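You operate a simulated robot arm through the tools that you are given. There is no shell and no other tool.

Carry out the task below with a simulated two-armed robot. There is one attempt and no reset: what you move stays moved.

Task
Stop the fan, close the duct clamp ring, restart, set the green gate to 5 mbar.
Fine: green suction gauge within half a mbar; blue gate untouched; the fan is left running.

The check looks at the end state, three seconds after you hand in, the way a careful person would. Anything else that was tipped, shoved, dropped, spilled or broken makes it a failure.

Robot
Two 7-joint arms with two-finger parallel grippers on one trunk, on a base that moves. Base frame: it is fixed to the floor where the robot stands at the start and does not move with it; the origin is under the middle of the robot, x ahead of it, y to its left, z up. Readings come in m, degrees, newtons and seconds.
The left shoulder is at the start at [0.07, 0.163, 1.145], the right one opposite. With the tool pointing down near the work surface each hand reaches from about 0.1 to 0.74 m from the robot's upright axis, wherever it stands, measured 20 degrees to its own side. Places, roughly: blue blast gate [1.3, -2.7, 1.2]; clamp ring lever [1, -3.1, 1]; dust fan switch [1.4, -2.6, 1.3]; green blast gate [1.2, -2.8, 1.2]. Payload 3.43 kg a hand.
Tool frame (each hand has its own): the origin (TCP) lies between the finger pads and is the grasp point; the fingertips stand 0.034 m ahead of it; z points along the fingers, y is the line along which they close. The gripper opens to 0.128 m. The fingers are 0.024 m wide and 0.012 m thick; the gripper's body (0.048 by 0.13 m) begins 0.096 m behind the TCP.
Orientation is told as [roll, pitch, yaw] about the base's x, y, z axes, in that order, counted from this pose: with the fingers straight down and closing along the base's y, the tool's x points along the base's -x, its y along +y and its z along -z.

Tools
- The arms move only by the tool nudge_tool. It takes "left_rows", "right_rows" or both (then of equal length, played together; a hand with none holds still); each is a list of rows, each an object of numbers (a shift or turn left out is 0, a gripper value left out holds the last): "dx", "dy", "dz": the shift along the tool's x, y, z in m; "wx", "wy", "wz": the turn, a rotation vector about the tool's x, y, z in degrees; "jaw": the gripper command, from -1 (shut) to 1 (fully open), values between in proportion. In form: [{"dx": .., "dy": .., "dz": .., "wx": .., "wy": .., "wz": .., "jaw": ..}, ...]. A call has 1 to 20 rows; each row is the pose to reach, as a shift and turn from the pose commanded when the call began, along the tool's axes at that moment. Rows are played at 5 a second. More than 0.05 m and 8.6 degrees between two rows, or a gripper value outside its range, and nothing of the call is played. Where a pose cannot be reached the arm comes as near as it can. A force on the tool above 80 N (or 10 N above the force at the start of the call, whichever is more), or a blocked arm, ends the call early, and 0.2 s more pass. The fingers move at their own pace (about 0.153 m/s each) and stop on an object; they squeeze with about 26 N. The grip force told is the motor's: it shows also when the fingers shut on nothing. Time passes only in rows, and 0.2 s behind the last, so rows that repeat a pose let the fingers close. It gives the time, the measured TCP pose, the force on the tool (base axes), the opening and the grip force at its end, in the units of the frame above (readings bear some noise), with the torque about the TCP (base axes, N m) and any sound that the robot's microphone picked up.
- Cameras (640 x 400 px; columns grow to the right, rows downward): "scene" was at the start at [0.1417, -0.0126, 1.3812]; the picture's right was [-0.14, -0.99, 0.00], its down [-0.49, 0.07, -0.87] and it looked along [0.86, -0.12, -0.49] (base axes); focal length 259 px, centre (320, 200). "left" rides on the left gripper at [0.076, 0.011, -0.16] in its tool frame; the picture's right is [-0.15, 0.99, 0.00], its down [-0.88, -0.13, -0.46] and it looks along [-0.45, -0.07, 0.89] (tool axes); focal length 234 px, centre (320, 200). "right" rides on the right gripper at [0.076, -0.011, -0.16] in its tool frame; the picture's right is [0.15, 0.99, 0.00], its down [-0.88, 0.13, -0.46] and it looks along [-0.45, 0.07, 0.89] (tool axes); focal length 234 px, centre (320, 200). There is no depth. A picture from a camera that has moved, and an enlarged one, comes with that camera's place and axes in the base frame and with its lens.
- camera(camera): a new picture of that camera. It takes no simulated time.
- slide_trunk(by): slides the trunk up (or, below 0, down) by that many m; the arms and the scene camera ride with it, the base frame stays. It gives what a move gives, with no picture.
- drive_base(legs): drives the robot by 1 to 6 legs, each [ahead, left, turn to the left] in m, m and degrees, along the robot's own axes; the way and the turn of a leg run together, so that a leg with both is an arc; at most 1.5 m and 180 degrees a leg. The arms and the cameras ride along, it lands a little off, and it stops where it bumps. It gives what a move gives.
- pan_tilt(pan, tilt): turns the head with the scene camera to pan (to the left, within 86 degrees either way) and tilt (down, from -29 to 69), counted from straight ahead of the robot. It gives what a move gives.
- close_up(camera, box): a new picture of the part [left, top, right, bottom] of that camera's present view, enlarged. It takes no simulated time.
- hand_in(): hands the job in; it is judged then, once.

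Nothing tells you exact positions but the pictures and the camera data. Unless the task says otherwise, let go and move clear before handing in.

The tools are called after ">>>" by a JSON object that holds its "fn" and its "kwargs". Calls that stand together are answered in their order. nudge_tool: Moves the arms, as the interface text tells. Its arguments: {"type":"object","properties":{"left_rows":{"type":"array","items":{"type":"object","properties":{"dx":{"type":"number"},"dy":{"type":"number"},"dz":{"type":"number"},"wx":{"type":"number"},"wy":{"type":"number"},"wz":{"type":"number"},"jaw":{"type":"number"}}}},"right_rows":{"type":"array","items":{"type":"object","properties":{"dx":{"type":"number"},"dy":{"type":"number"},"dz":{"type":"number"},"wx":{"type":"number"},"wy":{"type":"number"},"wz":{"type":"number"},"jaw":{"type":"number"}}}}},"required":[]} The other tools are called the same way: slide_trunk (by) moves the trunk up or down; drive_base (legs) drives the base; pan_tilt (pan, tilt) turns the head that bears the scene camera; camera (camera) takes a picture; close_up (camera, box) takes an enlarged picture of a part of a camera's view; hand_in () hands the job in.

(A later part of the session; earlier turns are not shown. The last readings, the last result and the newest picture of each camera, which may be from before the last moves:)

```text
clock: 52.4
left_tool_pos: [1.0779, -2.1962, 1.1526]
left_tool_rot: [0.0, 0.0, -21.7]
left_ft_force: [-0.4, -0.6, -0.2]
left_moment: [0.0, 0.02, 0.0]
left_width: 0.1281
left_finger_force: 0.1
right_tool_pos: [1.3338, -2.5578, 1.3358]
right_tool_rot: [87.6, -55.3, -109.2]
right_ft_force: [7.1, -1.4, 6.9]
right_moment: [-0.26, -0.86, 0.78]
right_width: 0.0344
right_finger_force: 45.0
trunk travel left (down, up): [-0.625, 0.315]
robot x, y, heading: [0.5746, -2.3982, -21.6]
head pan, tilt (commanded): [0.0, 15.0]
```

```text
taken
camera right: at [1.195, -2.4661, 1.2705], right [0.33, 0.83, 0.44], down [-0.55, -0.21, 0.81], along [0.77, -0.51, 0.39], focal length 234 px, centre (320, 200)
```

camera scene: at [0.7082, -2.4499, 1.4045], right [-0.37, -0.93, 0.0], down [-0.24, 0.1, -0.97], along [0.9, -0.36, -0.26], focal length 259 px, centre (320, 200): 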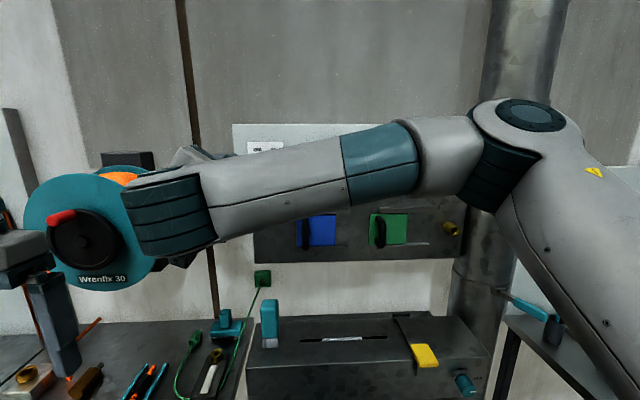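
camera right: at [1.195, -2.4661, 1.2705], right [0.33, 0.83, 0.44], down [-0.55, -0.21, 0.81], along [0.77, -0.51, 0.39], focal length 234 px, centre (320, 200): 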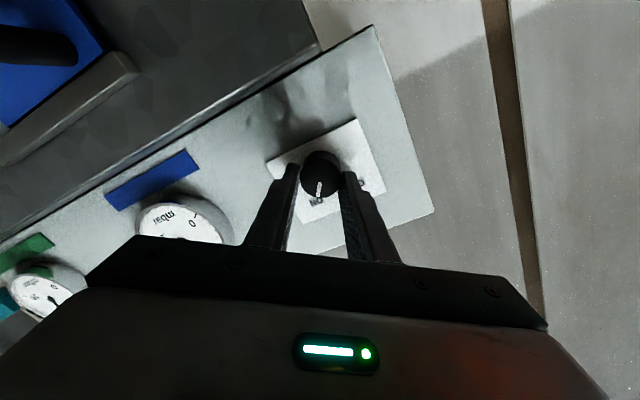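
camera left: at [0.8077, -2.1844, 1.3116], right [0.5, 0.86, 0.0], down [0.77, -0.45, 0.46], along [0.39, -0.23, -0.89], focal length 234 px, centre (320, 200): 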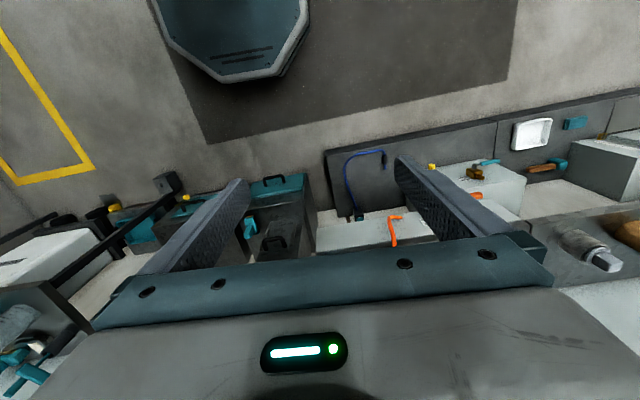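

The knob is gripped (34 mm). I'll turn it counter-clockwise toward OFF in steps.

>>> {"fn": "nudge_tool", "kwargs": {"right_rows": [{"wz": -7}, {"wz": -14}, {"wz": -21}, {"wz": -28}, {"wz": -35}, {"wz": -42}, {"wz": -49}, {"wz": -56}, {"wz": -63}, {"wz": -70}, {"wz": -72}]}}

>>> {"fn": "camera", "kwargs": {"camera": "right"}}

```text
clock: 54.8
left_tool_pos: [1.0798, -2.1925, 1.1522]
left_tool_rot: [-0.2, 0.0, -21.7]
left_ft_force: [-0.8, 0.4, -0.8]
left_moment: [-0.02, 0.0, 0.01]
left_width: 0.1279
left_finger_force: 0.1
right_tool_pos: [1.3349, -2.5519, 1.3345]
right_tool_rot: [-87.6, -52.4, 67.1]
right_ft_force: [18.3, 14.8, 16.1]
right_moment: [0.12, -0.48, 1.91]
right_width: 0.0339
right_finger_force: 45.4
trunk travel left (down, up): [-0.625, 0.315]
robot x, y, heading: [0.5746, -2.3969, -22.0]
head pan, tilt (commanded): [0.0, 15.0]
```

```text
taken
camera right: at [1.1643, -2.5443, 1.2842], right [0.23, 0.66, -0.72], down [-0.18, 0.76, 0.63], along [0.96, -0.02, 0.29], focal length 234 px, centre (320, 200)
```

right: 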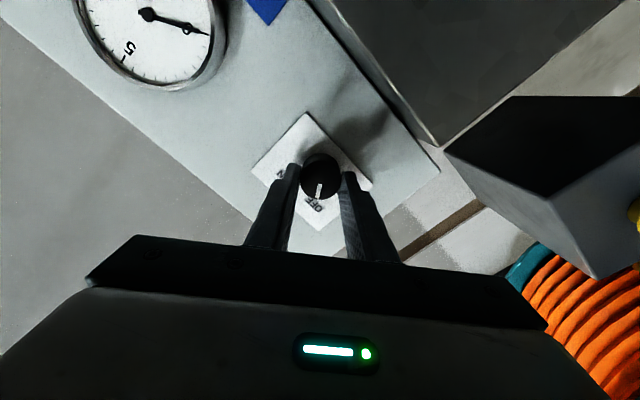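

The pointer is at OFF and the blue gauge needle has dropped to 0, so the fan has stopped. I'll release and back straight out.

>>> {"fn": "nudge_tool", "kwargs": {"right_rows": [{"jaw": -0.2}, {"jaw": 0.2}, {"jaw": 0.2}, {"dz": -0.03}, {"dz": -0.06}, {"dz": -0.09}, {"dz": -0.12}, {"dz": -0.15}]}}

>>> {"fn": "camera", "kwargs": {"camera": "right"}}

>>> {"fn": "camera", "kwargs": {"camera": "scene"}}

```text
clock: 56.6
left_tool_pos: [1.0776, -2.196, 1.1536]
left_tool_rot: [-0.1, -0.1, -21.7]
left_ft_force: [0.0, -0.6, -0.6]
left_moment: [-0.02, 0.03, 0.0]
left_width: 0.1278
left_finger_force: 0.1
right_tool_pos: [1.1931, -2.5053, 1.3383]
right_tool_rot: [-87.6, -52.7, 66.9]
right_ft_force: [0.2, 0.3, -1.2]
right_moment: [-0.03, 0.04, -0.01]
right_width: 0.0768
right_finger_force: 0.1
trunk travel left (down, up): [-0.625, 0.315]
robot x, y, heading: [0.5724, -2.398, -21.9]
head pan, tilt (commanded): [0.0, 15.0]
```

```text
taken
camera right: at [1.0226, -2.4962, 1.2882], right [0.24, 0.66, -0.71], down [-0.18, 0.75, 0.63], along [0.95, -0.02, 0.3], focal length 234 px, centre (320, 200)
```

right: 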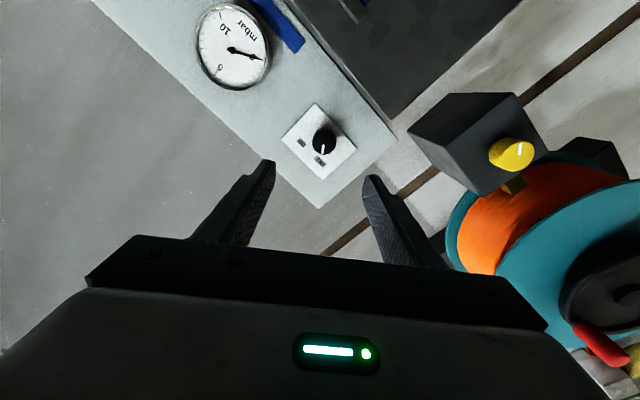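

```text
taken
camera scene: at [0.7072, -2.4496, 1.4046], right [-0.37, -0.93, 0.0], down [-0.24, 0.1, -0.97], along [0.9, -0.36, -0.26], focal length 259 px, centre (320, 200)
```

scene: 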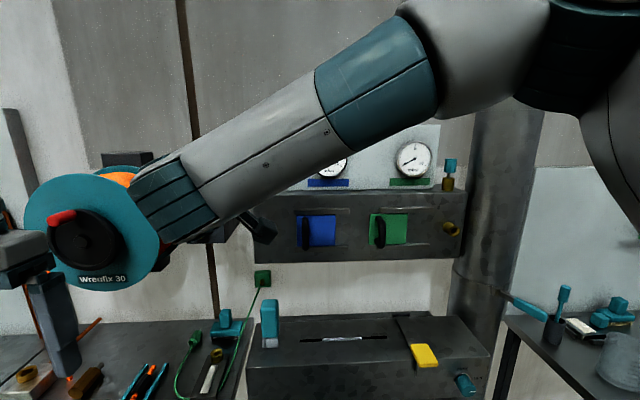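

The fan is off, both gauges read 0. From here the arm does not quite cover the lever, so I'll turn the head toward the duct to study the clamp ring.

>>> {"fn": "nudge_tool", "kwargs": {"right_rows": [{"wz": 7}, {"wz": 14}, {"wz": 21}, {"wz": 28}, {"wz": 35}, {"wz": 37}]}}

>>> {"fn": "pan_tilt", "kwargs": {"pan": -30, "tilt": 30}}

>>> {"fn": "camera", "kwargs": {"camera": "scene"}}

```text
clock: 58.0
left_tool_pos: [1.0788, -2.1966, 1.1541]
left_tool_rot: [0.0, 0.0, -21.7]
left_ft_force: [-0.3, -0.7, 0.1]
left_moment: [-0.04, -0.02, -0.02]
left_width: 0.1279
left_finger_force: 0.1
right_tool_pos: [1.1934, -2.5029, 1.3387]
right_tool_rot: [-4.2, -88.6, -17.0]
right_ft_force: [-0.5, 0.7, 0.0]
right_moment: [-0.01, -0.04, 0.0]
right_width: 0.0766
right_finger_force: 0.0
trunk travel left (down, up): [-0.625, 0.315]
robot x, y, heading: [0.5711, -2.3979, -21.7]
head pan, tilt (commanded): [0.0, 15.0]
```

```text
clock: 59.0
left_tool_pos: [1.0783, -2.1958, 1.1537]
left_tool_rot: [0.0, 0.0, -21.7]
left_ft_force: [0.3, -0.3, -0.2]
left_moment: [0.02, 0.03, 0.02]
left_width: 0.128
left_finger_force: 0.1
right_tool_pos: [1.1948, -2.5015, 1.3388]
right_tool_rot: [-9.3, -88.5, -11.9]
right_ft_force: [-0.3, 0.0, 0.2]
right_moment: [-0.01, 0.04, 0.0]
right_width: 0.077
right_finger_force: 0.1
trunk travel left (down, up): [-0.625, 0.315]
robot x, y, heading: [0.575, -2.3959, -21.7]
head pan, tilt (commanded): [-30.0, 30.0]
```

```text
taken
camera scene: at [0.6775, -2.4864, 1.3803], right [-0.78, -0.62, 0.0], down [-0.31, 0.39, -0.87], along [0.54, -0.68, -0.5], focal length 259 px, centre (320, 200)
```

scene: 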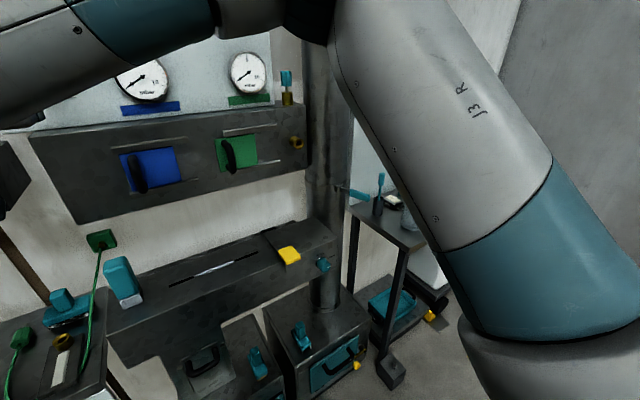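

>>> {"fn": "close_up", "kwargs": {"camera": "scene", "box": [290, 150, 390, 220]}}

```text
5.71 times, centred on (340, 185) of scene
camera zoom: at [0.6775, -2.4864, 1.3803], right [-0.78, -0.62, 0.0], down [-0.31, 0.39, -0.87], along [0.54, -0.68, -0.5], focal length 1482 px, centre (206, 286)
```

zoom: 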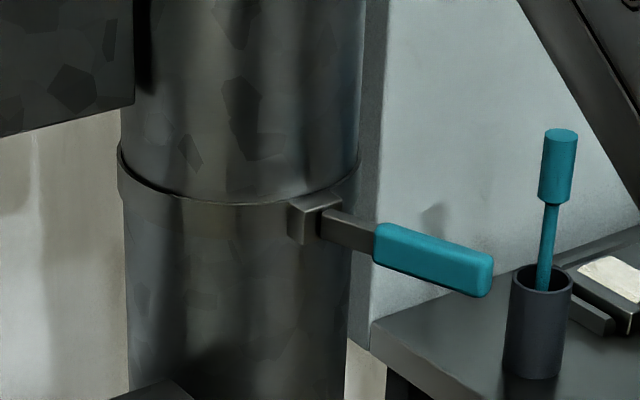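

The lever grip points toward me from a hinge block on the ring seam, and the beam (z≈0.89) and table (z≈0.81) are clear below it. I'll turn the right hand fingers-down again, and strafe the base right 0.25 m so the lever is within reach from above.

>>> {"fn": "nudge_tool", "kwargs": {"right_rows": [{"dz": -0.02, "wy": 8}, {"dz": -0.04, "wy": 16}, {"dz": -0.05, "wy": 24}, {"dz": -0.05, "wy": 32}, {"dz": -0.05, "wy": 40}, {"dz": -0.05, "wy": 48}, {"dz": -0.05, "wy": 56}, {"dz": -0.05, "wy": 64}, {"dz": -0.05, "wy": 72}, {"dz": -0.05, "wy": 80}, {"dz": -0.05, "wy": 88}, {"dz": -0.05, "wy": 88.5}]}}

>>> {"fn": "drive_base", "kwargs": {"legs": [[0, -0.25, 0]]}}

>>> {"fn": "camera", "kwargs": {"camera": "scene"}}

>>> {"fn": "camera", "kwargs": {"camera": "right"}}

```text
clock: 61.6
left_tool_pos: [1.0786, -2.1958, 1.1547]
left_tool_rot: [0.0, -0.1, -21.7]
left_ft_force: [-0.2, 1.1, 0.6]
left_moment: [0.02, -0.01, -0.02]
left_width: 0.128
left_finger_force: 0.1
right_tool_pos: [1.147, -2.4846, 1.3399]
right_tool_rot: [-0.2, 0.0, -21.0]
right_ft_force: [0.6, 0.4, -0.3]
right_moment: [0.01, -0.02, 0.01]
right_width: 0.0768
right_finger_force: 0.0
trunk travel left (down, up): [-0.625, 0.315]
robot x, y, heading: [0.5712, -2.3945, -21.6]
head pan, tilt (commanded): [-30.0, 30.0]
```

```text
clock: 63.4
left_tool_pos: [0.9862, -2.4274, 1.1541]
left_tool_rot: [-0.1, 0.0, -21.9]
left_ft_force: [0.4, -0.3, -1.5]
left_moment: [-0.02, 0.02, 0.02]
left_width: 0.128
left_finger_force: 0.0
right_tool_pos: [1.0552, -2.7163, 1.3393]
right_tool_rot: [-0.3, 0.0, -21.3]
right_ft_force: [-0.5, 0.4, 0.3]
right_moment: [0.03, 0.0, -0.01]
right_width: 0.0767
right_finger_force: 0.0
trunk travel left (down, up): [-0.625, 0.315]
robot x, y, heading: [0.4767, -2.6281, -21.9]
head pan, tilt (commanded): [-30.0, 30.0]
```

```text
taken
camera scene: at [0.5852, -2.7171, 1.3803], right [-0.79, -0.62, 0.0], down [-0.31, 0.39, -0.87], along [0.53, -0.68, -0.5], focal length 259 px, centre (320, 200)
```

scene: 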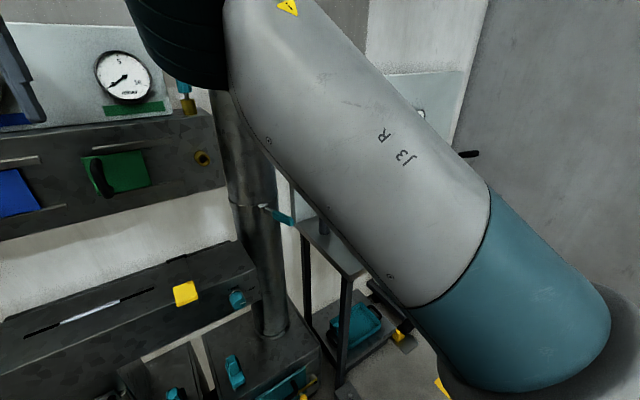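

```text
taken
camera right: at [0.9801, -2.6971, 1.499], right [0.22, 0.97, 0.0], down [0.87, -0.2, 0.46], along [0.44, -0.11, -0.89], focal length 234 px, centre (320, 200)
```

right: 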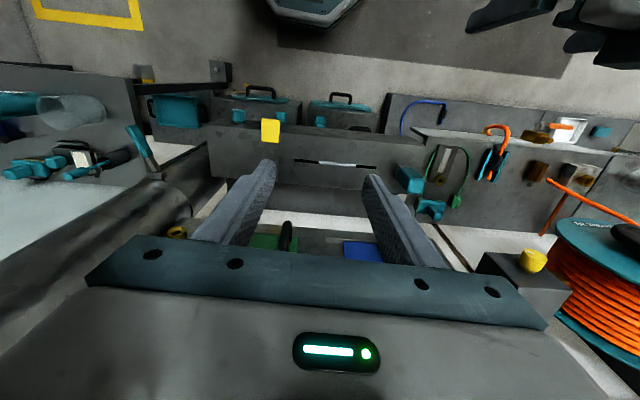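

The right-hand camera now sees the lever from above at the image's left. I'll enlarge that.

>>> {"fn": "close_up", "kwargs": {"camera": "right", "box": [60, 90, 240, 250]}}

>>> {"fn": "close_up", "kwargs": {"camera": "scene", "box": [210, 170, 310, 260]}}

```text
2.50 times, centred on (150, 170) of right
camera zoom: at [0.9801, -2.6971, 1.499], right [0.22, 0.97, 0.0], down [0.87, -0.2, 0.46], along [0.44, -0.11, -0.89], focal length 585 px, centre (745, 275)
```

zoom: 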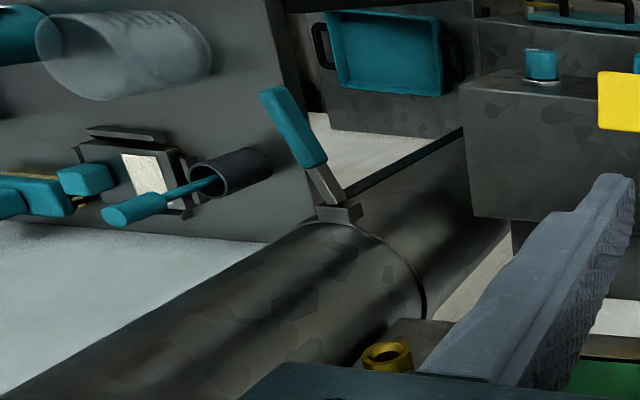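

```text
4.44 times, centred on (260, 215) of scene
camera zoom: at [0.5852, -2.7171, 1.3803], right [-0.79, -0.62, 0.0], down [-0.31, 0.39, -0.87], along [0.53, -0.68, -0.5], focal length 1153 px, centre (587, 133)
```

zoom: 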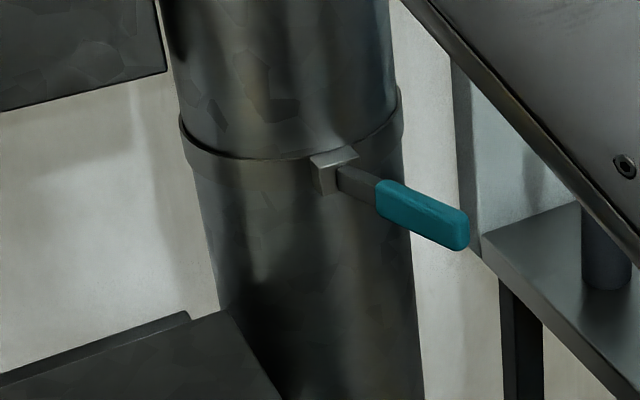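

Triangulation from the new views puts the grip tip at (0.977,-3.10,0.997) and the hinge at (1.083,-3.10). I'll bring the right hand over the lever with fingers down, aligned to straddle it.

>>> {"fn": "nudge_tool", "kwargs": {"right_rows": [{"dx": 0.01, "dy": -0.04, "jaw": -0.1}, {"dx": 0.01, "dy": -0.08}, {"dx": 0.01, "dy": -0.12}, {"dx": 0.01, "dy": -0.16}, {"dx": 0.01, "dy": -0.2}, {"dx": 0.01, "dy": -0.24}, {"dx": 0.01, "dy": -0.28}, {"dx": 0.01, "dy": -0.32}, {"dx": 0.01, "dy": -0.36}, {"dx": 0.01, "dy": -0.38}, {"dx": 0.01, "dy": -0.38, "dz": 0.04, "wz": -7}, {"dx": 0.01, "dy": -0.38, "dz": 0.08, "wz": -14}, {"dx": 0.01, "dy": -0.38, "dz": 0.12, "wz": -21.3}, {"dx": -0.03, "dy": -0.38, "dz": 0.15, "wz": -21.3}, {"dx": -0.07, "dy": -0.38, "dz": 0.18, "wz": -21.3}]}}

>>> {"fn": "camera", "kwargs": {"camera": "right"}}

>>> {"fn": "camera", "kwargs": {"camera": "scene"}}

```text
clock: 66.6
left_tool_pos: [0.9882, -2.4291, 1.153]
left_tool_rot: [0.0, 0.1, -21.7]
left_ft_force: [-0.1, -0.2, 0.7]
left_moment: [-0.02, 0.01, -0.01]
left_width: 0.1279
left_finger_force: 0.0
right_tool_pos: [0.9864, -3.0979, 1.1579]
right_tool_rot: [-0.1, 0.0, 0.1]
right_ft_force: [0.9, 0.8, -0.2]
right_moment: [0.01, 0.03, 0.03]
right_width: 0.0576
right_finger_force: 0.0
trunk travel left (down, up): [-0.625, 0.315]
robot x, y, heading: [0.4768, -2.6286, -22.2]
head pan, tilt (commanded): [-30.0, 30.0]
```

```text
taken
camera right: at [0.9098, -3.1075, 1.3179], right [-0.15, 0.99, 0.0], down [0.88, 0.13, 0.45], along [0.45, 0.06, -0.89], focal length 234 px, centre (320, 200)
```

right: 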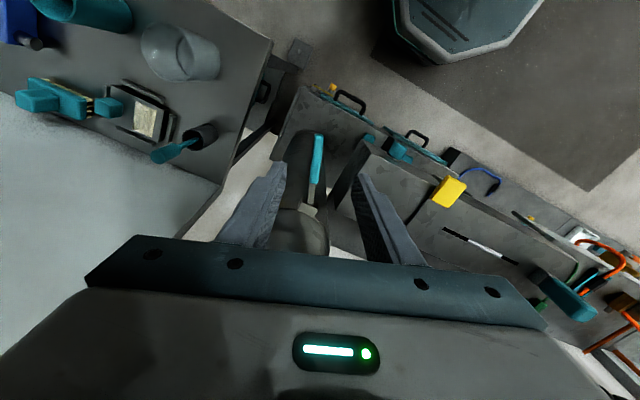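

```text
taken
camera scene: at [0.5866, -2.7184, 1.3801], right [-0.79, -0.62, 0.0], down [-0.31, 0.39, -0.87], along [0.53, -0.68, -0.5], focal length 259 px, centre (320, 200)
```

scene: 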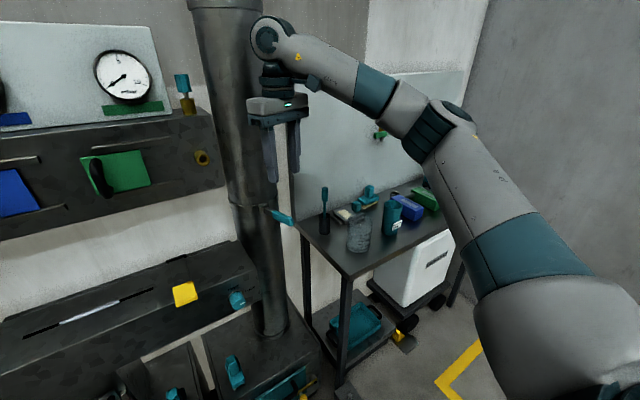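

The lever is centred between the open fingers. I'll descend to straddle it.

>>> {"fn": "nudge_tool", "kwargs": {"right_rows": [{"dx": -0.004, "dz": 0.04}, {"dx": -0.008, "dz": 0.08}, {"dx": -0.008, "dz": 0.12}, {"dx": -0.008, "dz": 0.152}]}}

>>> {"fn": "camera", "kwargs": {"camera": "right"}}

>>> {"fn": "close_up", "kwargs": {"camera": "scene", "box": [200, 120, 360, 240]}}

```text
clock: 67.6
left_tool_pos: [0.9869, -2.4296, 1.153]
left_tool_rot: [0.0, 0.0, -21.9]
left_ft_force: [0.6, -0.1, -0.4]
left_moment: [0.03, 0.0, -0.01]
left_width: 0.1281
left_finger_force: 0.0
right_tool_pos: [0.9923, -3.0983, 1.0074]
right_tool_rot: [-0.2, 0.0, 0.1]
right_ft_force: [0.7, -0.5, -0.4]
right_moment: [-0.02, 0.02, 0.01]
right_width: 0.0574
right_finger_force: 0.0
trunk travel left (down, up): [-0.625, 0.315]
robot x, y, heading: [0.4803, -2.6262, -21.7]
head pan, tilt (commanded): [-30.0, 30.0]
```

```text
taken
camera right: at [0.9166, -3.1085, 1.167], right [-0.15, 0.99, 0.0], down [0.88, 0.13, 0.45], along [0.45, 0.06, -0.89], focal length 234 px, centre (320, 200)
```

right: 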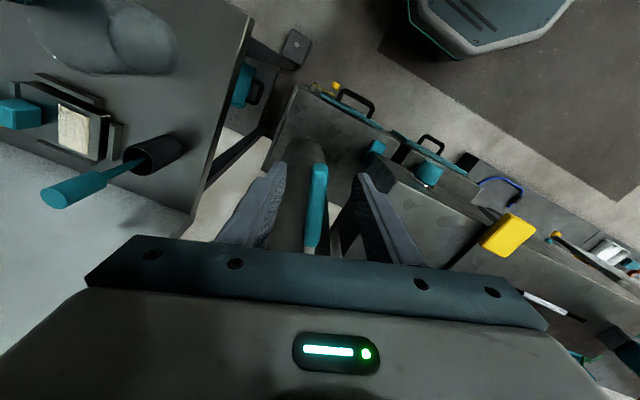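

```text
3.33 times, centred on (280, 180) of scene
camera zoom: at [0.5856, -2.7185, 1.3802], right [-0.79, -0.62, 0.0], down [-0.31, 0.39, -0.87], along [0.53, -0.68, -0.5], focal length 864 px, centre (453, 267)
```

zoom: 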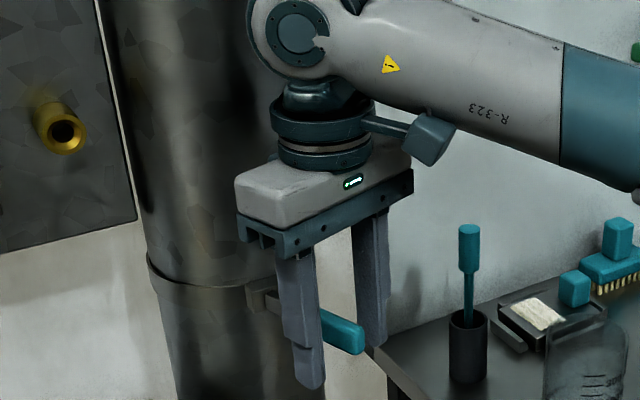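

The fingers straddle the grip. I'll gently test which way it swings, first a small push to the right, watching the force.

>>> {"fn": "nudge_tool", "kwargs": {"right_rows": [{"dy": -0.01}, {"dy": -0.02}, {"dy": -0.025}, {"dy": -0.03}, {"dy": -0.035}]}}

>>> {"fn": "camera", "kwargs": {"camera": "right"}}

```text
clock: 68.8
left_tool_pos: [0.9863, -2.4282, 1.1526]
left_tool_rot: [0.0, 0.0, -21.9]
left_ft_force: [-0.1, 0.3, 1.0]
left_moment: [0.02, 0.01, 0.0]
left_width: 0.1278
left_finger_force: 0.1
right_tool_pos: [0.9914, -3.1321, 1.0082]
right_tool_rot: [-0.2, 0.0, 0.1]
right_ft_force: [0.7, 1.8, -0.1]
right_moment: [0.03, 0.01, -0.02]
right_width: 0.058
right_finger_force: 0.5
trunk travel left (down, up): [-0.625, 0.315]
robot x, y, heading: [0.4826, -2.6308, -21.8]
head pan, tilt (commanded): [-30.0, 30.0]
```

```text
taken
camera right: at [0.9144, -3.1418, 1.1689], right [-0.15, 0.99, 0.0], down [0.88, 0.13, 0.45], along [0.45, 0.06, -0.89], focal length 234 px, centre (320, 200)
```

right: 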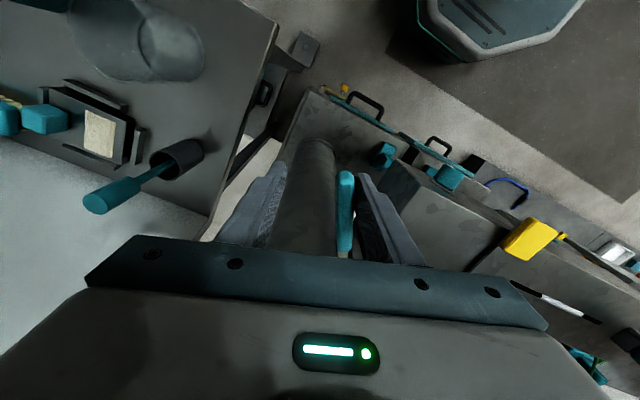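

The lever moves easily to the right (tip shifted 12 mm at under 2 N), so it closes by swinging right against the duct. I'll lift out, shut the fingers, and come down on the left side of the lever to push it around with the closed fingertips.

>>> {"fn": "nudge_tool", "kwargs": {"right_rows": [{"dy": 0.015}, {"dy": 0.015, "dz": -0.04}, {"dy": 0.03, "dz": -0.08, "jaw": -1}, {"dx": -0.004, "dy": 0.062, "dz": -0.08}, {"dx": -0.004, "dy": 0.062, "dz": -0.08}, {"dx": -0.004, "dy": 0.062, "dz": -0.04}, {"dx": -0.004, "dy": 0.062, "dz": 0.004}]}}

>>> {"fn": "camera", "kwargs": {"camera": "right"}}

>>> {"fn": "close_up", "kwargs": {"camera": "scene", "box": [200, 120, 360, 240]}}

```text
clock: 70.4
left_tool_pos: [0.9862, -2.429, 1.1534]
left_tool_rot: [-0.1, -0.2, -21.8]
left_ft_force: [-0.7, -0.2, -0.3]
left_moment: [0.0, 0.01, -0.01]
left_width: 0.128
left_finger_force: 0.2
right_tool_pos: [0.9971, -3.0737, 1.0039]
right_tool_rot: [-0.3, 0.1, 0.0]
right_ft_force: [0.5, -0.4, -0.2]
right_moment: [-0.02, 0.01, -0.02]
right_width: 0.0
right_finger_force: 25.9
trunk travel left (down, up): [-0.625, 0.315]
robot x, y, heading: [0.4829, -2.6265, -21.9]
head pan, tilt (commanded): [-30.0, 30.0]
```

```text
taken
camera right: at [0.9206, -3.0819, 1.1636], right [-0.15, 0.99, 0.0], down [0.88, 0.13, 0.45], along [0.45, 0.06, -0.89], focal length 234 px, centre (320, 200)
```

right: 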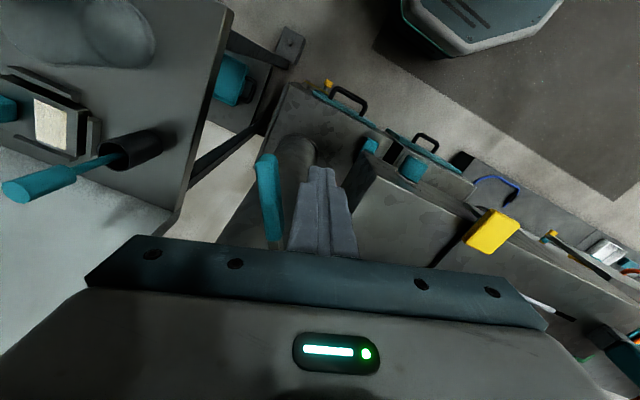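

```text
3.33 times, centred on (280, 180) of scene
camera zoom: at [0.5853, -2.7184, 1.3803], right [-0.79, -0.62, 0.0], down [-0.31, 0.39, -0.87], along [0.53, -0.68, -0.5], focal length 864 px, centre (453, 267)
```

zoom: 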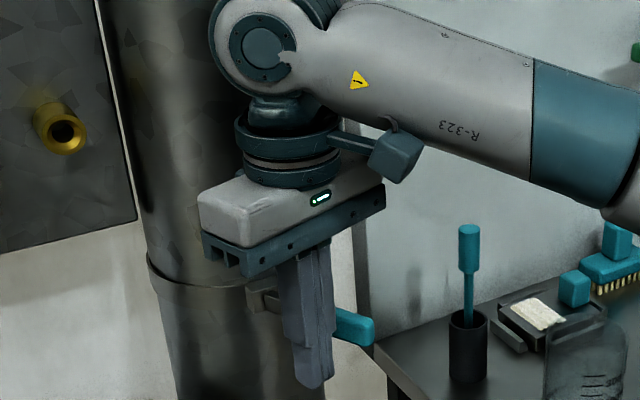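

The closed fingers are beside the lever on its left. I'll sweep the lever along its arc to the right, part way first.

>>> {"fn": "nudge_tool", "kwargs": {"right_rows": [{"dx": 0.0015, "dy": -0.0123}, {"dx": 0.0019, "dy": -0.0215}, {"dx": 0.0019, "dy": -0.0308}, {"dx": 0.0, "dy": -0.04}, {"dx": -0.0016, "dy": -0.0488}, {"dx": -0.005, "dy": -0.0575}, {"dx": -0.0088, "dy": -0.0658}, {"dx": -0.014, "dy": -0.0735}, {"dx": -0.0193, "dy": -0.0809}]}}

>>> {"fn": "camera", "kwargs": {"camera": "right"}}

>>> {"fn": "close_up", "kwargs": {"camera": "scene", "box": [200, 120, 360, 240]}}

```text
clock: 72.4
left_tool_pos: [0.9865, -2.4276, 1.1543]
left_tool_rot: [0.0, 0.0, -21.8]
left_ft_force: [-0.4, 0.6, -0.8]
left_moment: [-0.03, -0.01, -0.02]
left_width: 0.1282
left_finger_force: 0.2
right_tool_pos: [1.0139, -3.1516, 1.0058]
right_tool_rot: [-0.2, 0.0, 0.0]
right_ft_force: [0.0, 0.2, 0.7]
right_moment: [-0.06, 0.0, -0.01]
right_width: 0.0001
right_finger_force: 25.7
trunk travel left (down, up): [-0.625, 0.315]
robot x, y, heading: [0.4829, -2.6299, -22.1]
head pan, tilt (commanded): [-30.0, 30.0]
```

```text
taken
camera right: at [0.9371, -3.1611, 1.1654], right [-0.15, 0.99, 0.0], down [0.88, 0.13, 0.45], along [0.45, 0.06, -0.89], focal length 234 px, centre (320, 200)
```

right: 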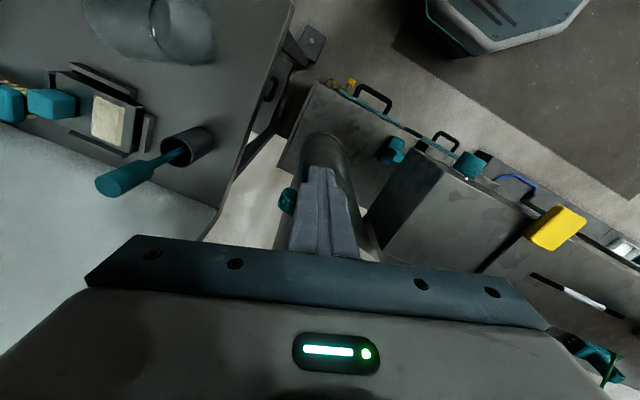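

```text
3.33 times, centred on (280, 180) of scene
camera zoom: at [0.585, -2.7178, 1.3803], right [-0.79, -0.62, 0.0], down [-0.31, 0.39, -0.87], along [0.53, -0.68, -0.5], focal length 864 px, centre (453, 267)
```

zoom: 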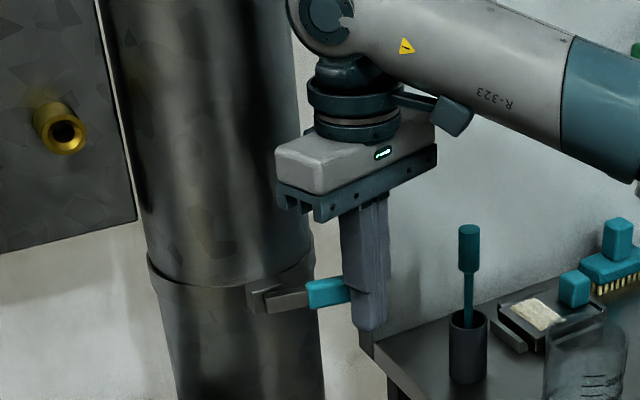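

The lever follows with little force and is now mostly swung in. I'll keep following the arc in small steps until it seats.

>>> {"fn": "nudge_tool", "kwargs": {"right_rows": [{"dx": -0.008, "dy": -0.008}, {"dx": -0.016, "dy": -0.0156}, {"dx": -0.02, "dy": -0.018}, {"dx": -0.0236, "dy": -0.0208}]}}

>>> {"fn": "camera", "kwargs": {"camera": "right"}}

>>> {"fn": "close_up", "kwargs": {"camera": "scene", "box": [200, 120, 360, 240]}}

```text
clock: 73.5
left_tool_pos: [0.9799, -2.4255, 1.1557]
left_tool_rot: [-0.2, -0.3, -21.9]
left_ft_force: [-0.6, 0.5, 0.1]
left_moment: [0.05, 0.0, -0.02]
left_width: 0.128
left_finger_force: 0.1
right_tool_pos: [1.0252, -3.1634, 1.0064]
right_tool_rot: [0.3, 1.1, 0.7]
right_ft_force: [-28.8, 19.8, 8.9]
right_moment: [-0.2, -0.26, -0.05]
right_width: 0.0001
right_finger_force: 26.8
trunk travel left (down, up): [-0.625, 0.315]
robot x, y, heading: [0.476, -2.6264, -21.8]
head pan, tilt (commanded): [-30.0, 30.0]
stopped in row 4 (right hand): the force on the tool passed its limit at 83 N (the readings are from after the stop); the commanded pose is now the measured one
```

```text
taken
camera right: at [0.9526, -3.1752, 1.1672], right [-0.16, 0.99, 0.01], down [0.89, 0.14, 0.44], along [0.43, 0.08, -0.9], focal length 234 px, centre (320, 200)
```

right: 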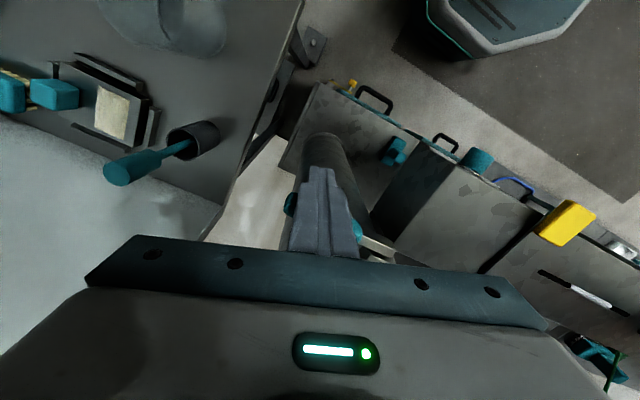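

```text
3.33 times, centred on (280, 180) of scene
camera zoom: at [0.5779, -2.7137, 1.3816], right [-0.79, -0.62, 0.0], down [-0.3, 0.39, -0.87], along [0.54, -0.68, -0.5], focal length 864 px, centre (453, 267)
```

zoom: 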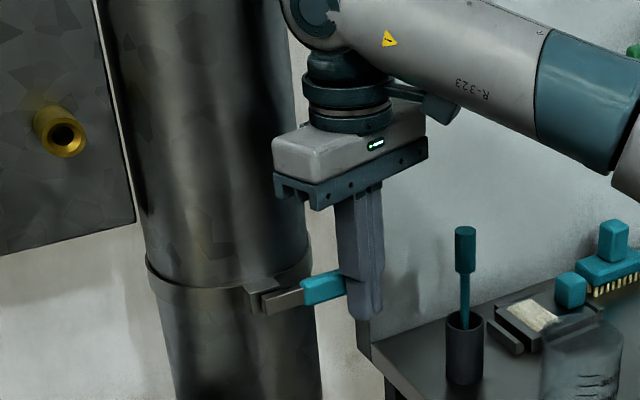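

The push reached the hard stop (83 N) and the lever now lies tangent along the ring, about 68° from where it was. I'll back the fingers off and see whether it stays closed.

>>> {"fn": "nudge_tool", "kwargs": {"right_rows": [{"dx": 0.015, "dy": 0.005}, {"dx": 0.03, "dy": 0.01}, {"dx": 0.04, "dy": 0.015}, {"dx": 0.04, "dy": 0.015, "dz": -0.04}, {"dx": 0.04, "dy": 0.015, "dz": -0.08}, {"dx": 0.05, "dy": 0.015, "dz": -0.12}]}}

>>> {"fn": "camera", "kwargs": {"camera": "right"}}

>>> {"fn": "close_up", "kwargs": {"camera": "scene", "box": [200, 120, 360, 240]}}

```text
clock: 74.9
left_tool_pos: [0.9831, -2.427, 1.154]
left_tool_rot: [0.0, -0.1, -21.7]
left_ft_force: [-0.2, -0.8, 0.4]
left_moment: [-0.04, -0.05, -0.01]
left_width: 0.1279
left_finger_force: 0.1
right_tool_pos: [0.9807, -3.1524, 1.1246]
right_tool_rot: [0.1, 1.2, 0.5]
right_ft_force: [-0.5, 0.2, 0.2]
right_moment: [-0.02, -0.01, 0.0]
right_width: 0.0002
right_finger_force: 25.6
trunk travel left (down, up): [-0.625, 0.315]
robot x, y, heading: [0.4808, -2.6257, -21.7]
head pan, tilt (commanded): [-30.0, 30.0]
```

```text
taken
camera right: at [0.9087, -3.1644, 1.2846], right [-0.15, 0.99, 0.01], down [0.89, 0.14, 0.44], along [0.43, 0.07, -0.9], focal length 234 px, centre (320, 200)
```

right: 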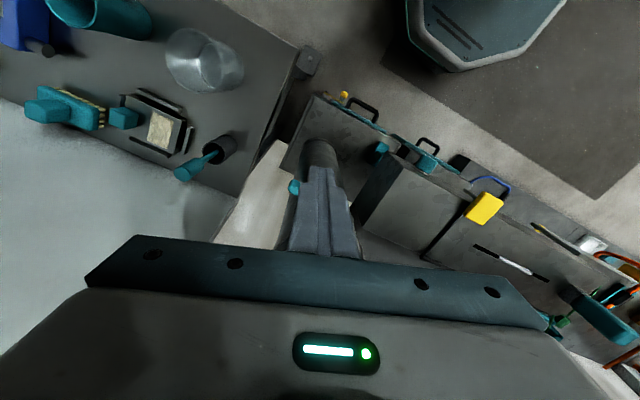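

```text
3.33 times, centred on (280, 180) of scene
camera zoom: at [0.5821, -2.716, 1.3804], right [-0.79, -0.62, 0.0], down [-0.31, 0.39, -0.87], along [0.54, -0.68, -0.5], focal length 864 px, centre (453, 267)
```

zoom: 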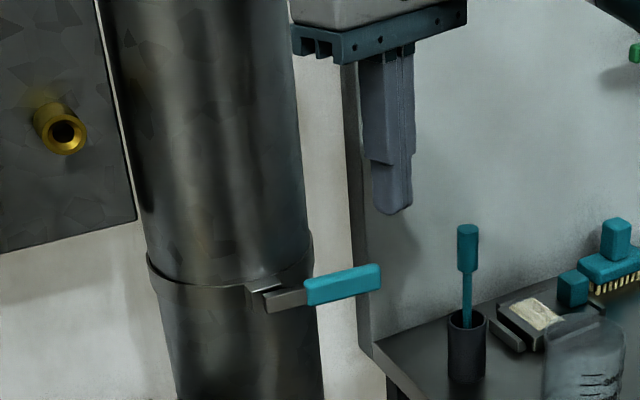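

The lever stays where I pushed it. I'll move the hand left so its camera can view the lever and ring from above, to make sure it is fully closed.

>>> {"fn": "nudge_tool", "kwargs": {"right_rows": [{"dx": 0.01, "dy": 0.04, "dz": -0.02}, {"dx": 0.02, "dy": 0.08, "dz": -0.04}, {"dx": 0.02, "dy": 0.12, "dz": -0.06}, {"dx": 0.02, "dy": 0.15, "dz": -0.08}]}}

>>> {"fn": "close_up", "kwargs": {"camera": "right", "box": [140, 80, 340, 240]}}

>>> {"fn": "close_up", "kwargs": {"camera": "scene", "box": [220, 160, 320, 230]}}

```text
clock: 75.9
left_tool_pos: [0.9844, -2.4253, 1.1539]
left_tool_rot: [-0.1, -0.1, -21.8]
left_ft_force: [0.5, 0.0, 0.0]
left_moment: [-0.05, 0.0, 0.0]
left_width: 0.1281
left_finger_force: 0.0
right_tool_pos: [0.963, -3.0026, 1.2067]
right_tool_rot: [0.1, 1.1, 0.5]
right_ft_force: [-1.3, 0.1, 0.5]
right_moment: [-0.03, -0.05, 0.01]
right_width: 0.0
right_finger_force: 25.6
trunk travel left (down, up): [-0.625, 0.315]
robot x, y, heading: [0.4794, -2.6299, -21.9]
head pan, tilt (commanded): [-30.0, 30.0]
```

```text
2.50 times, centred on (240, 160) of right
camera zoom: at [0.8891, -3.0136, 1.3675], right [-0.15, 0.99, 0.01], down [0.89, 0.14, 0.44], along [0.43, 0.07, -0.9], focal length 585 px, centre (520, 300)
```

zoom: 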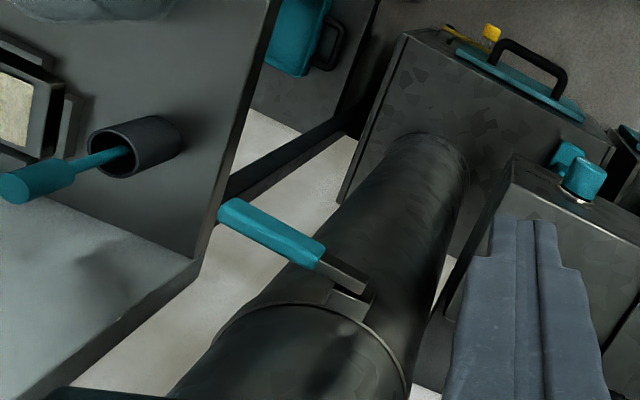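

```text
5.71 times, centred on (270, 195) of scene
camera zoom: at [0.5831, -2.715, 1.3804], right [-0.79, -0.62, 0.0], down [-0.31, 0.39, -0.87], along [0.53, -0.68, -0.5], focal length 1482 px, centre (606, 229)
```

zoom: 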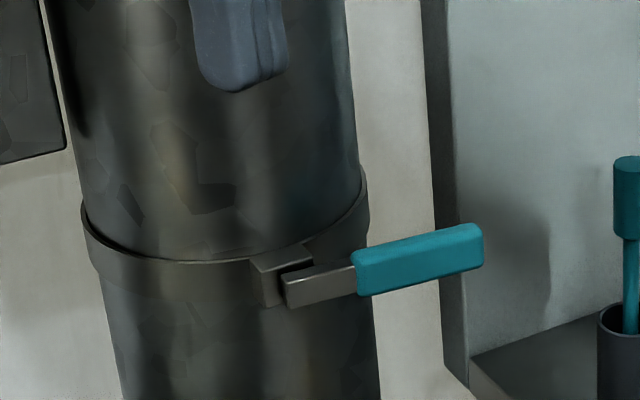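

From above, the lever now lies along the ring at about 243°, roughly tangent. To be sure it is at its end stop, I'll press once more gently near its tip and watch force against motion.

>>> {"fn": "nudge_tool", "kwargs": {"right_rows": [{"dx": 0.0, "dy": -0.04, "dz": 0.02}, {"dx": -0.01, "dy": -0.08, "dz": 0.04}, {"dx": -0.02, "dy": -0.12, "dz": 0.06}, {"dx": -0.03, "dy": -0.148, "dz": 0.09}, {"dx": -0.035, "dy": -0.148, "dz": 0.13}, {"dx": -0.035, "dy": -0.148, "dz": 0.17}, {"dx": -0.035, "dy": -0.148, "dz": 0.2}, {"dx": -0.041, "dy": -0.151, "dz": 0.2}, {"dx": -0.047, "dy": -0.154, "dz": 0.2}]}}

>>> {"fn": "camera", "kwargs": {"camera": "right"}}

```text
clock: 77.9
left_tool_pos: [0.9855, -2.4281, 1.1541]
left_tool_rot: [0.1, 0.1, -21.8]
left_ft_force: [0.2, 0.2, -0.2]
left_moment: [0.02, -0.01, -0.04]
left_width: 0.1279
left_finger_force: 0.2
right_tool_pos: [1.0089, -3.1565, 1.0021]
right_tool_rot: [0.3, 1.1, 0.5]
right_ft_force: [0.6, 0.1, -1.0]
right_moment: [-0.01, 0.03, -0.02]
right_width: 0.0
right_finger_force: 25.9
trunk travel left (down, up): [-0.625, 0.315]
robot x, y, heading: [0.48, -2.6307, -21.8]
head pan, tilt (commanded): [-30.0, 30.0]
```

```text
taken
camera right: at [0.936, -3.1686, 1.1628], right [-0.15, 0.99, 0.01], down [0.89, 0.13, 0.44], along [0.43, 0.07, -0.9], focal length 234 px, centre (320, 200)
```

right: 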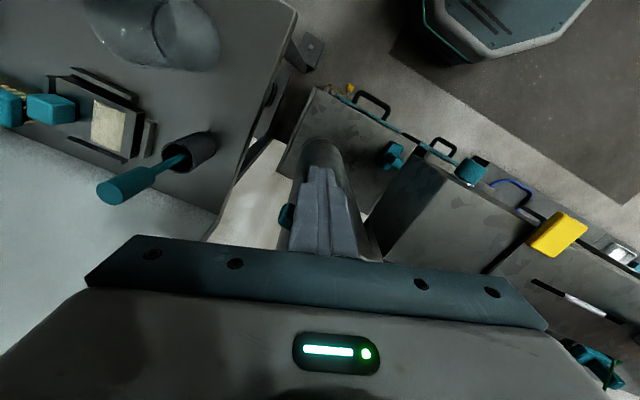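

Not yet in contact. I'll press on in small steps.

>>> {"fn": "nudge_tool", "kwargs": {"right_rows": [{"dx": -0.0022, "dy": -0.0011}, {"dx": -0.0045, "dy": -0.0023}, {"dx": -0.0067, "dy": -0.0034}]}}

>>> {"fn": "nudge_tool", "kwargs": {"right_rows": [{"dx": -0.0022, "dy": -0.0011}, {"dx": -0.0045, "dy": -0.0023}]}}

>>> {"fn": "nudge_tool", "kwargs": {"right_rows": [{"dx": -0.0022, "dy": -0.0011}]}}

```text
clock: 78.7
left_tool_pos: [0.9854, -2.4276, 1.154]
left_tool_rot: [0.0, 0.0, -21.8]
left_ft_force: [-0.1, -0.7, 0.0]
left_moment: [0.01, -0.03, -0.02]
left_width: 0.1281
left_finger_force: 0.0
right_tool_pos: [1.0163, -3.1602, 1.0029]
right_tool_rot: [0.1, 1.1, 0.5]
right_ft_force: [0.0, -0.3, -0.8]
right_moment: [0.03, 0.04, 0.02]
right_width: 0.0
right_finger_force: 26.2
trunk travel left (down, up): [-0.625, 0.315]
robot x, y, heading: [0.4816, -2.6272, -21.6]
head pan, tilt (commanded): [-30.0, 30.0]
```

```text
clock: 79.3
left_tool_pos: [0.9853, -2.427, 1.1526]
left_tool_rot: [0.0, 0.1, -21.9]
left_ft_force: [-0.3, -0.9, -1.0]
left_moment: [-0.02, -0.02, -0.01]
left_width: 0.1279
left_finger_force: 0.1
right_tool_pos: [1.0195, -3.162, 1.0022]
right_tool_rot: [0.2, 1.1, 0.4]
right_ft_force: [-0.4, -1.2, 2.3]
right_moment: [-0.01, -0.04, 0.0]
right_width: 0.0002
right_finger_force: 25.7
trunk travel left (down, up): [-0.625, 0.315]
robot x, y, heading: [0.4818, -2.63, -22.1]
head pan, tilt (commanded): [-30.0, 30.0]
```

```text
clock: 79.7
left_tool_pos: [0.9859, -2.4275, 1.1522]
left_tool_rot: [0.0, 0.1, -21.8]
left_ft_force: [-0.3, 0.1, 1.1]
left_moment: [0.02, 0.03, -0.02]
left_width: 0.1281
left_finger_force: 0.0
right_tool_pos: [1.0214, -3.1637, 1.0026]
right_tool_rot: [0.3, 1.1, 0.5]
right_ft_force: [-0.4, 0.9, 3.5]
right_moment: [-0.04, -0.01, -0.02]
right_width: 0.0002
right_finger_force: 26.2
trunk travel left (down, up): [-0.625, 0.315]
robot x, y, heading: [0.4807, -2.6269, -22.0]
head pan, tilt (commanded): [-30.0, 30.0]
```

Still almost no force; I continue in small steps.

>>> {"fn": "nudge_tool", "kwargs": {"right_rows": [{"dx": -0.0022, "dy": -0.0011}, {"dx": -0.0045, "dy": -0.0023}]}}

>>> {"fn": "nudge_tool", "kwargs": {"right_rows": [{"dx": -0.0022, "dy": -0.0011}, {"dx": -0.0045, "dy": -0.0023}]}}

>>> {"fn": "camera", "kwargs": {"camera": "right"}}

>>> {"fn": "close_up", "kwargs": {"camera": "scene", "box": [200, 120, 360, 240]}}

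```text
clock: 80.3
left_tool_pos: [0.9835, -2.4278, 1.1544]
left_tool_rot: [0.1, -0.2, -21.8]
left_ft_force: [0.0, -0.1, -1.3]
left_moment: [0.02, -0.03, 0.02]
left_width: 0.128
left_finger_force: 0.1
right_tool_pos: [1.025, -3.1648, 1.0017]
right_tool_rot: [0.3, 1.2, 0.5]
right_ft_force: [-11.3, 7.4, 0.0]
right_moment: [-0.05, -0.1, -0.05]
right_width: 0.0001
right_finger_force: 26.1
trunk travel left (down, up): [-0.625, 0.315]
robot x, y, heading: [0.4798, -2.6273, -22.0]
head pan, tilt (commanded): [-30.0, 30.0]
```

```text
clock: 80.9
left_tool_pos: [0.9808, -2.4252, 1.1559]
left_tool_rot: [0.1, -0.2, -21.9]
left_ft_force: [0.0, 0.2, -0.2]
left_moment: [-0.02, 0.01, 0.0]
left_width: 0.1281
left_finger_force: 0.1
right_tool_pos: [1.0258, -3.1666, 1.0028]
right_tool_rot: [0.2, 1.4, 0.5]
right_ft_force: [-39.8, 21.7, -10.5]
right_moment: [-0.08, -0.2, -0.14]
right_width: 0.0
right_finger_force: 26.3
trunk travel left (down, up): [-0.625, 0.315]
robot x, y, heading: [0.4788, -2.6232, -21.8]
head pan, tilt (commanded): [-30.0, 30.0]
```

```text
taken
camera right: at [0.9526, -3.1766, 1.1636], right [-0.16, 0.99, 0.01], down [0.89, 0.14, 0.44], along [0.43, 0.07, -0.9], focal length 234 px, centre (320, 200)
```

right: 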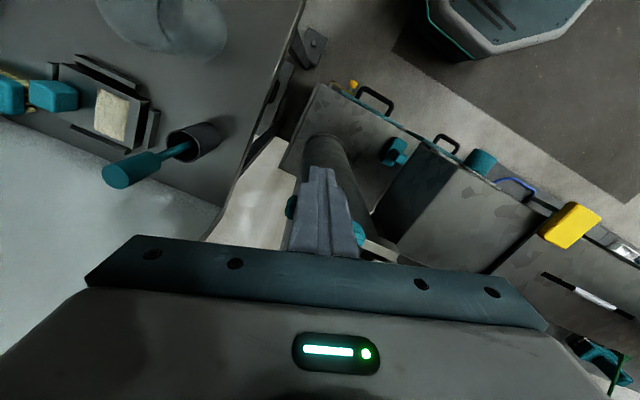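

```text
3.33 times, centred on (280, 180) of scene
camera zoom: at [0.5778, -2.7142, 1.3807], right [-0.79, -0.62, 0.0], down [-0.3, 0.39, -0.87], along [0.54, -0.68, -0.5], focal length 864 px, centre (453, 267)
```

zoom: 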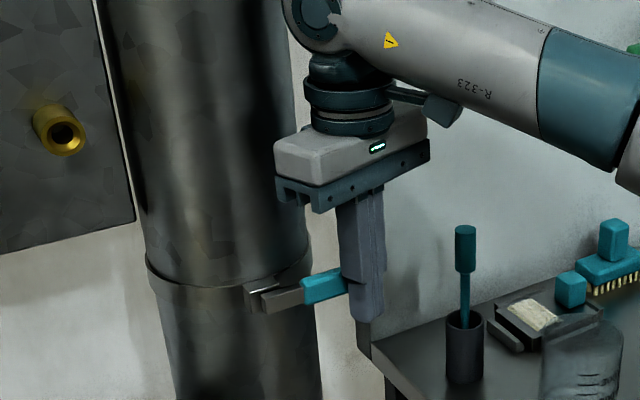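

The force climbs from 13 N to 45 N within a millimetre at the same place as before, so the clamp lever is at its end stop: closed. I'll retreat from the lever, lift the hand, and go back left for the knob.

>>> {"fn": "nudge_tool", "kwargs": {"right_rows": [{"dx": 0.015, "dy": 0.007}, {"dx": 0.03, "dy": 0.014}, {"dx": 0.05, "dy": 0.02}, {"dx": 0.05, "dy": 0.02, "dz": -0.04}, {"dx": 0.05, "dy": 0.03, "dz": -0.08}, {"dx": 0.05, "dy": 0.05, "dz": -0.12, "wz": 7}, {"dx": 0.05, "dy": 0.08, "dz": -0.16, "wz": 14}, {"dx": 0.05, "dy": 0.11, "dz": -0.2, "wz": 21.5}, {"dx": 0.05, "dy": 0.15, "dz": -0.24, "wz": 21.5}, {"dx": 0.05, "dy": 0.19, "dz": -0.28, "wz": 21.5}, {"dx": 0.05, "dy": 0.19, "dz": -0.32, "wz": 21.5}]}}

>>> {"fn": "drive_base", "kwargs": {"legs": [[0, 0.25, 0]]}}

>>> {"fn": "camera", "kwargs": {"camera": "scene"}}

```text
refused: row 9 steps farther than a row can; nothing moved
```

```text
clock: 82.1
left_tool_pos: [1.0129, -2.351, 1.155]
left_tool_rot: [0.1, -0.3, -22.4]
left_ft_force: [0.5, 0.0, 0.0]
left_moment: [-0.01, 0.01, 0.0]
left_width: 0.1279
left_finger_force: 0.1
right_tool_pos: [1.043, -3.1044, 1.0051]
right_tool_rot: [-0.2, 1.7, -1.8]
right_ft_force: [-36.0, -4.8, 3.0]
right_moment: [0.5, -4.91, -0.3]
right_width: 0.0002
right_finger_force: 25.5
trunk travel left (down, up): [-0.625, 0.315]
robot x, y, heading: [0.5092, -2.5452, -22.7]
head pan, tilt (commanded): [-30.0, 30.0]
stopped in leg 1: the force on the tool passed its limit at 166 N (the readings are from after the stop); the commanded pose is now the measured one
```

```text
taken
camera scene: at [0.6076, -2.6352, 1.3809], right [-0.79, -0.61, 0.0], down [-0.3, 0.4, -0.87], along [0.53, -0.69, -0.5], focal length 259 px, centre (320, 200)
```

scene: 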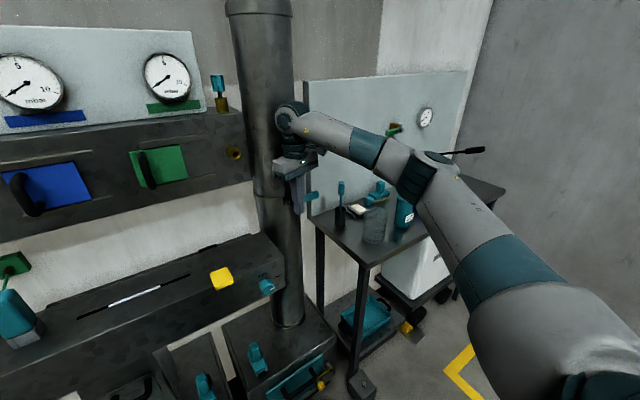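

My retreat call was refused for too large a step, and the base then moved with the fingers still at the lever, pressing on the hinge area (a mistake to chain them). I'll back the hand straight out now and check the lever.

>>> {"fn": "nudge_tool", "kwargs": {"right_rows": [{"dx": 0.015}, {"dx": 0.03}, {"dx": 0.05}, {"dx": 0.07}, {"dx": 0.07, "dz": -0.03}, {"dx": 0.07, "dz": -0.06}]}}

>>> {"fn": "close_up", "kwargs": {"camera": "scene", "box": [220, 140, 380, 260]}}

>>> {"fn": "camera", "kwargs": {"camera": "right"}}

```text
clock: 83.5
left_tool_pos: [1.0182, -2.3503, 1.1539]
left_tool_rot: [0.0, -0.2, -22.3]
left_ft_force: [-0.8, 1.1, -0.2]
left_moment: [-0.01, 0.03, -0.02]
left_width: 0.1283
left_finger_force: 0.1
right_tool_pos: [0.9836, -3.1003, 1.0655]
right_tool_rot: [0.0, 1.8, -1.3]
right_ft_force: [-0.1, 0.6, 0.7]
right_moment: [0.01, 0.01, -0.04]
right_width: 0.0002
right_finger_force: 25.9
trunk travel left (down, up): [-0.625, 0.315]
robot x, y, heading: [0.5091, -2.545, -22.1]
head pan, tilt (commanded): [-30.0, 30.0]
```

```text
3.33 times, centred on (300, 200) of scene
camera zoom: at [0.6143, -2.6363, 1.3803], right [-0.79, -0.61, 0.0], down [-0.31, 0.4, -0.87], along [0.53, -0.69, -0.5], focal length 864 px, centre (387, 200)
```

zoom: 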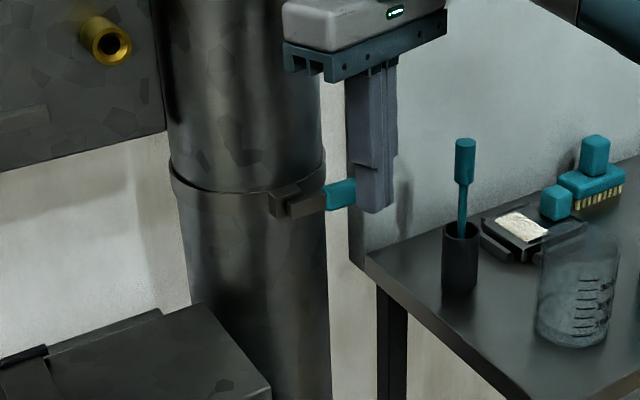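

```text
taken
camera right: at [0.9116, -3.108, 1.2269], right [-0.12, 0.99, 0.0], down [0.9, 0.11, 0.43], along [0.42, 0.06, -0.9], focal length 234 px, centre (320, 200)
```

right: 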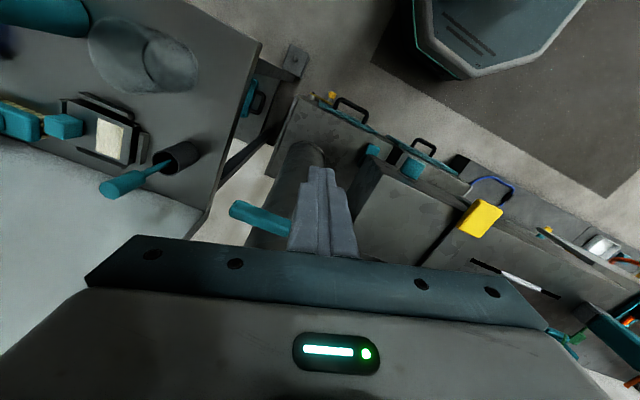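

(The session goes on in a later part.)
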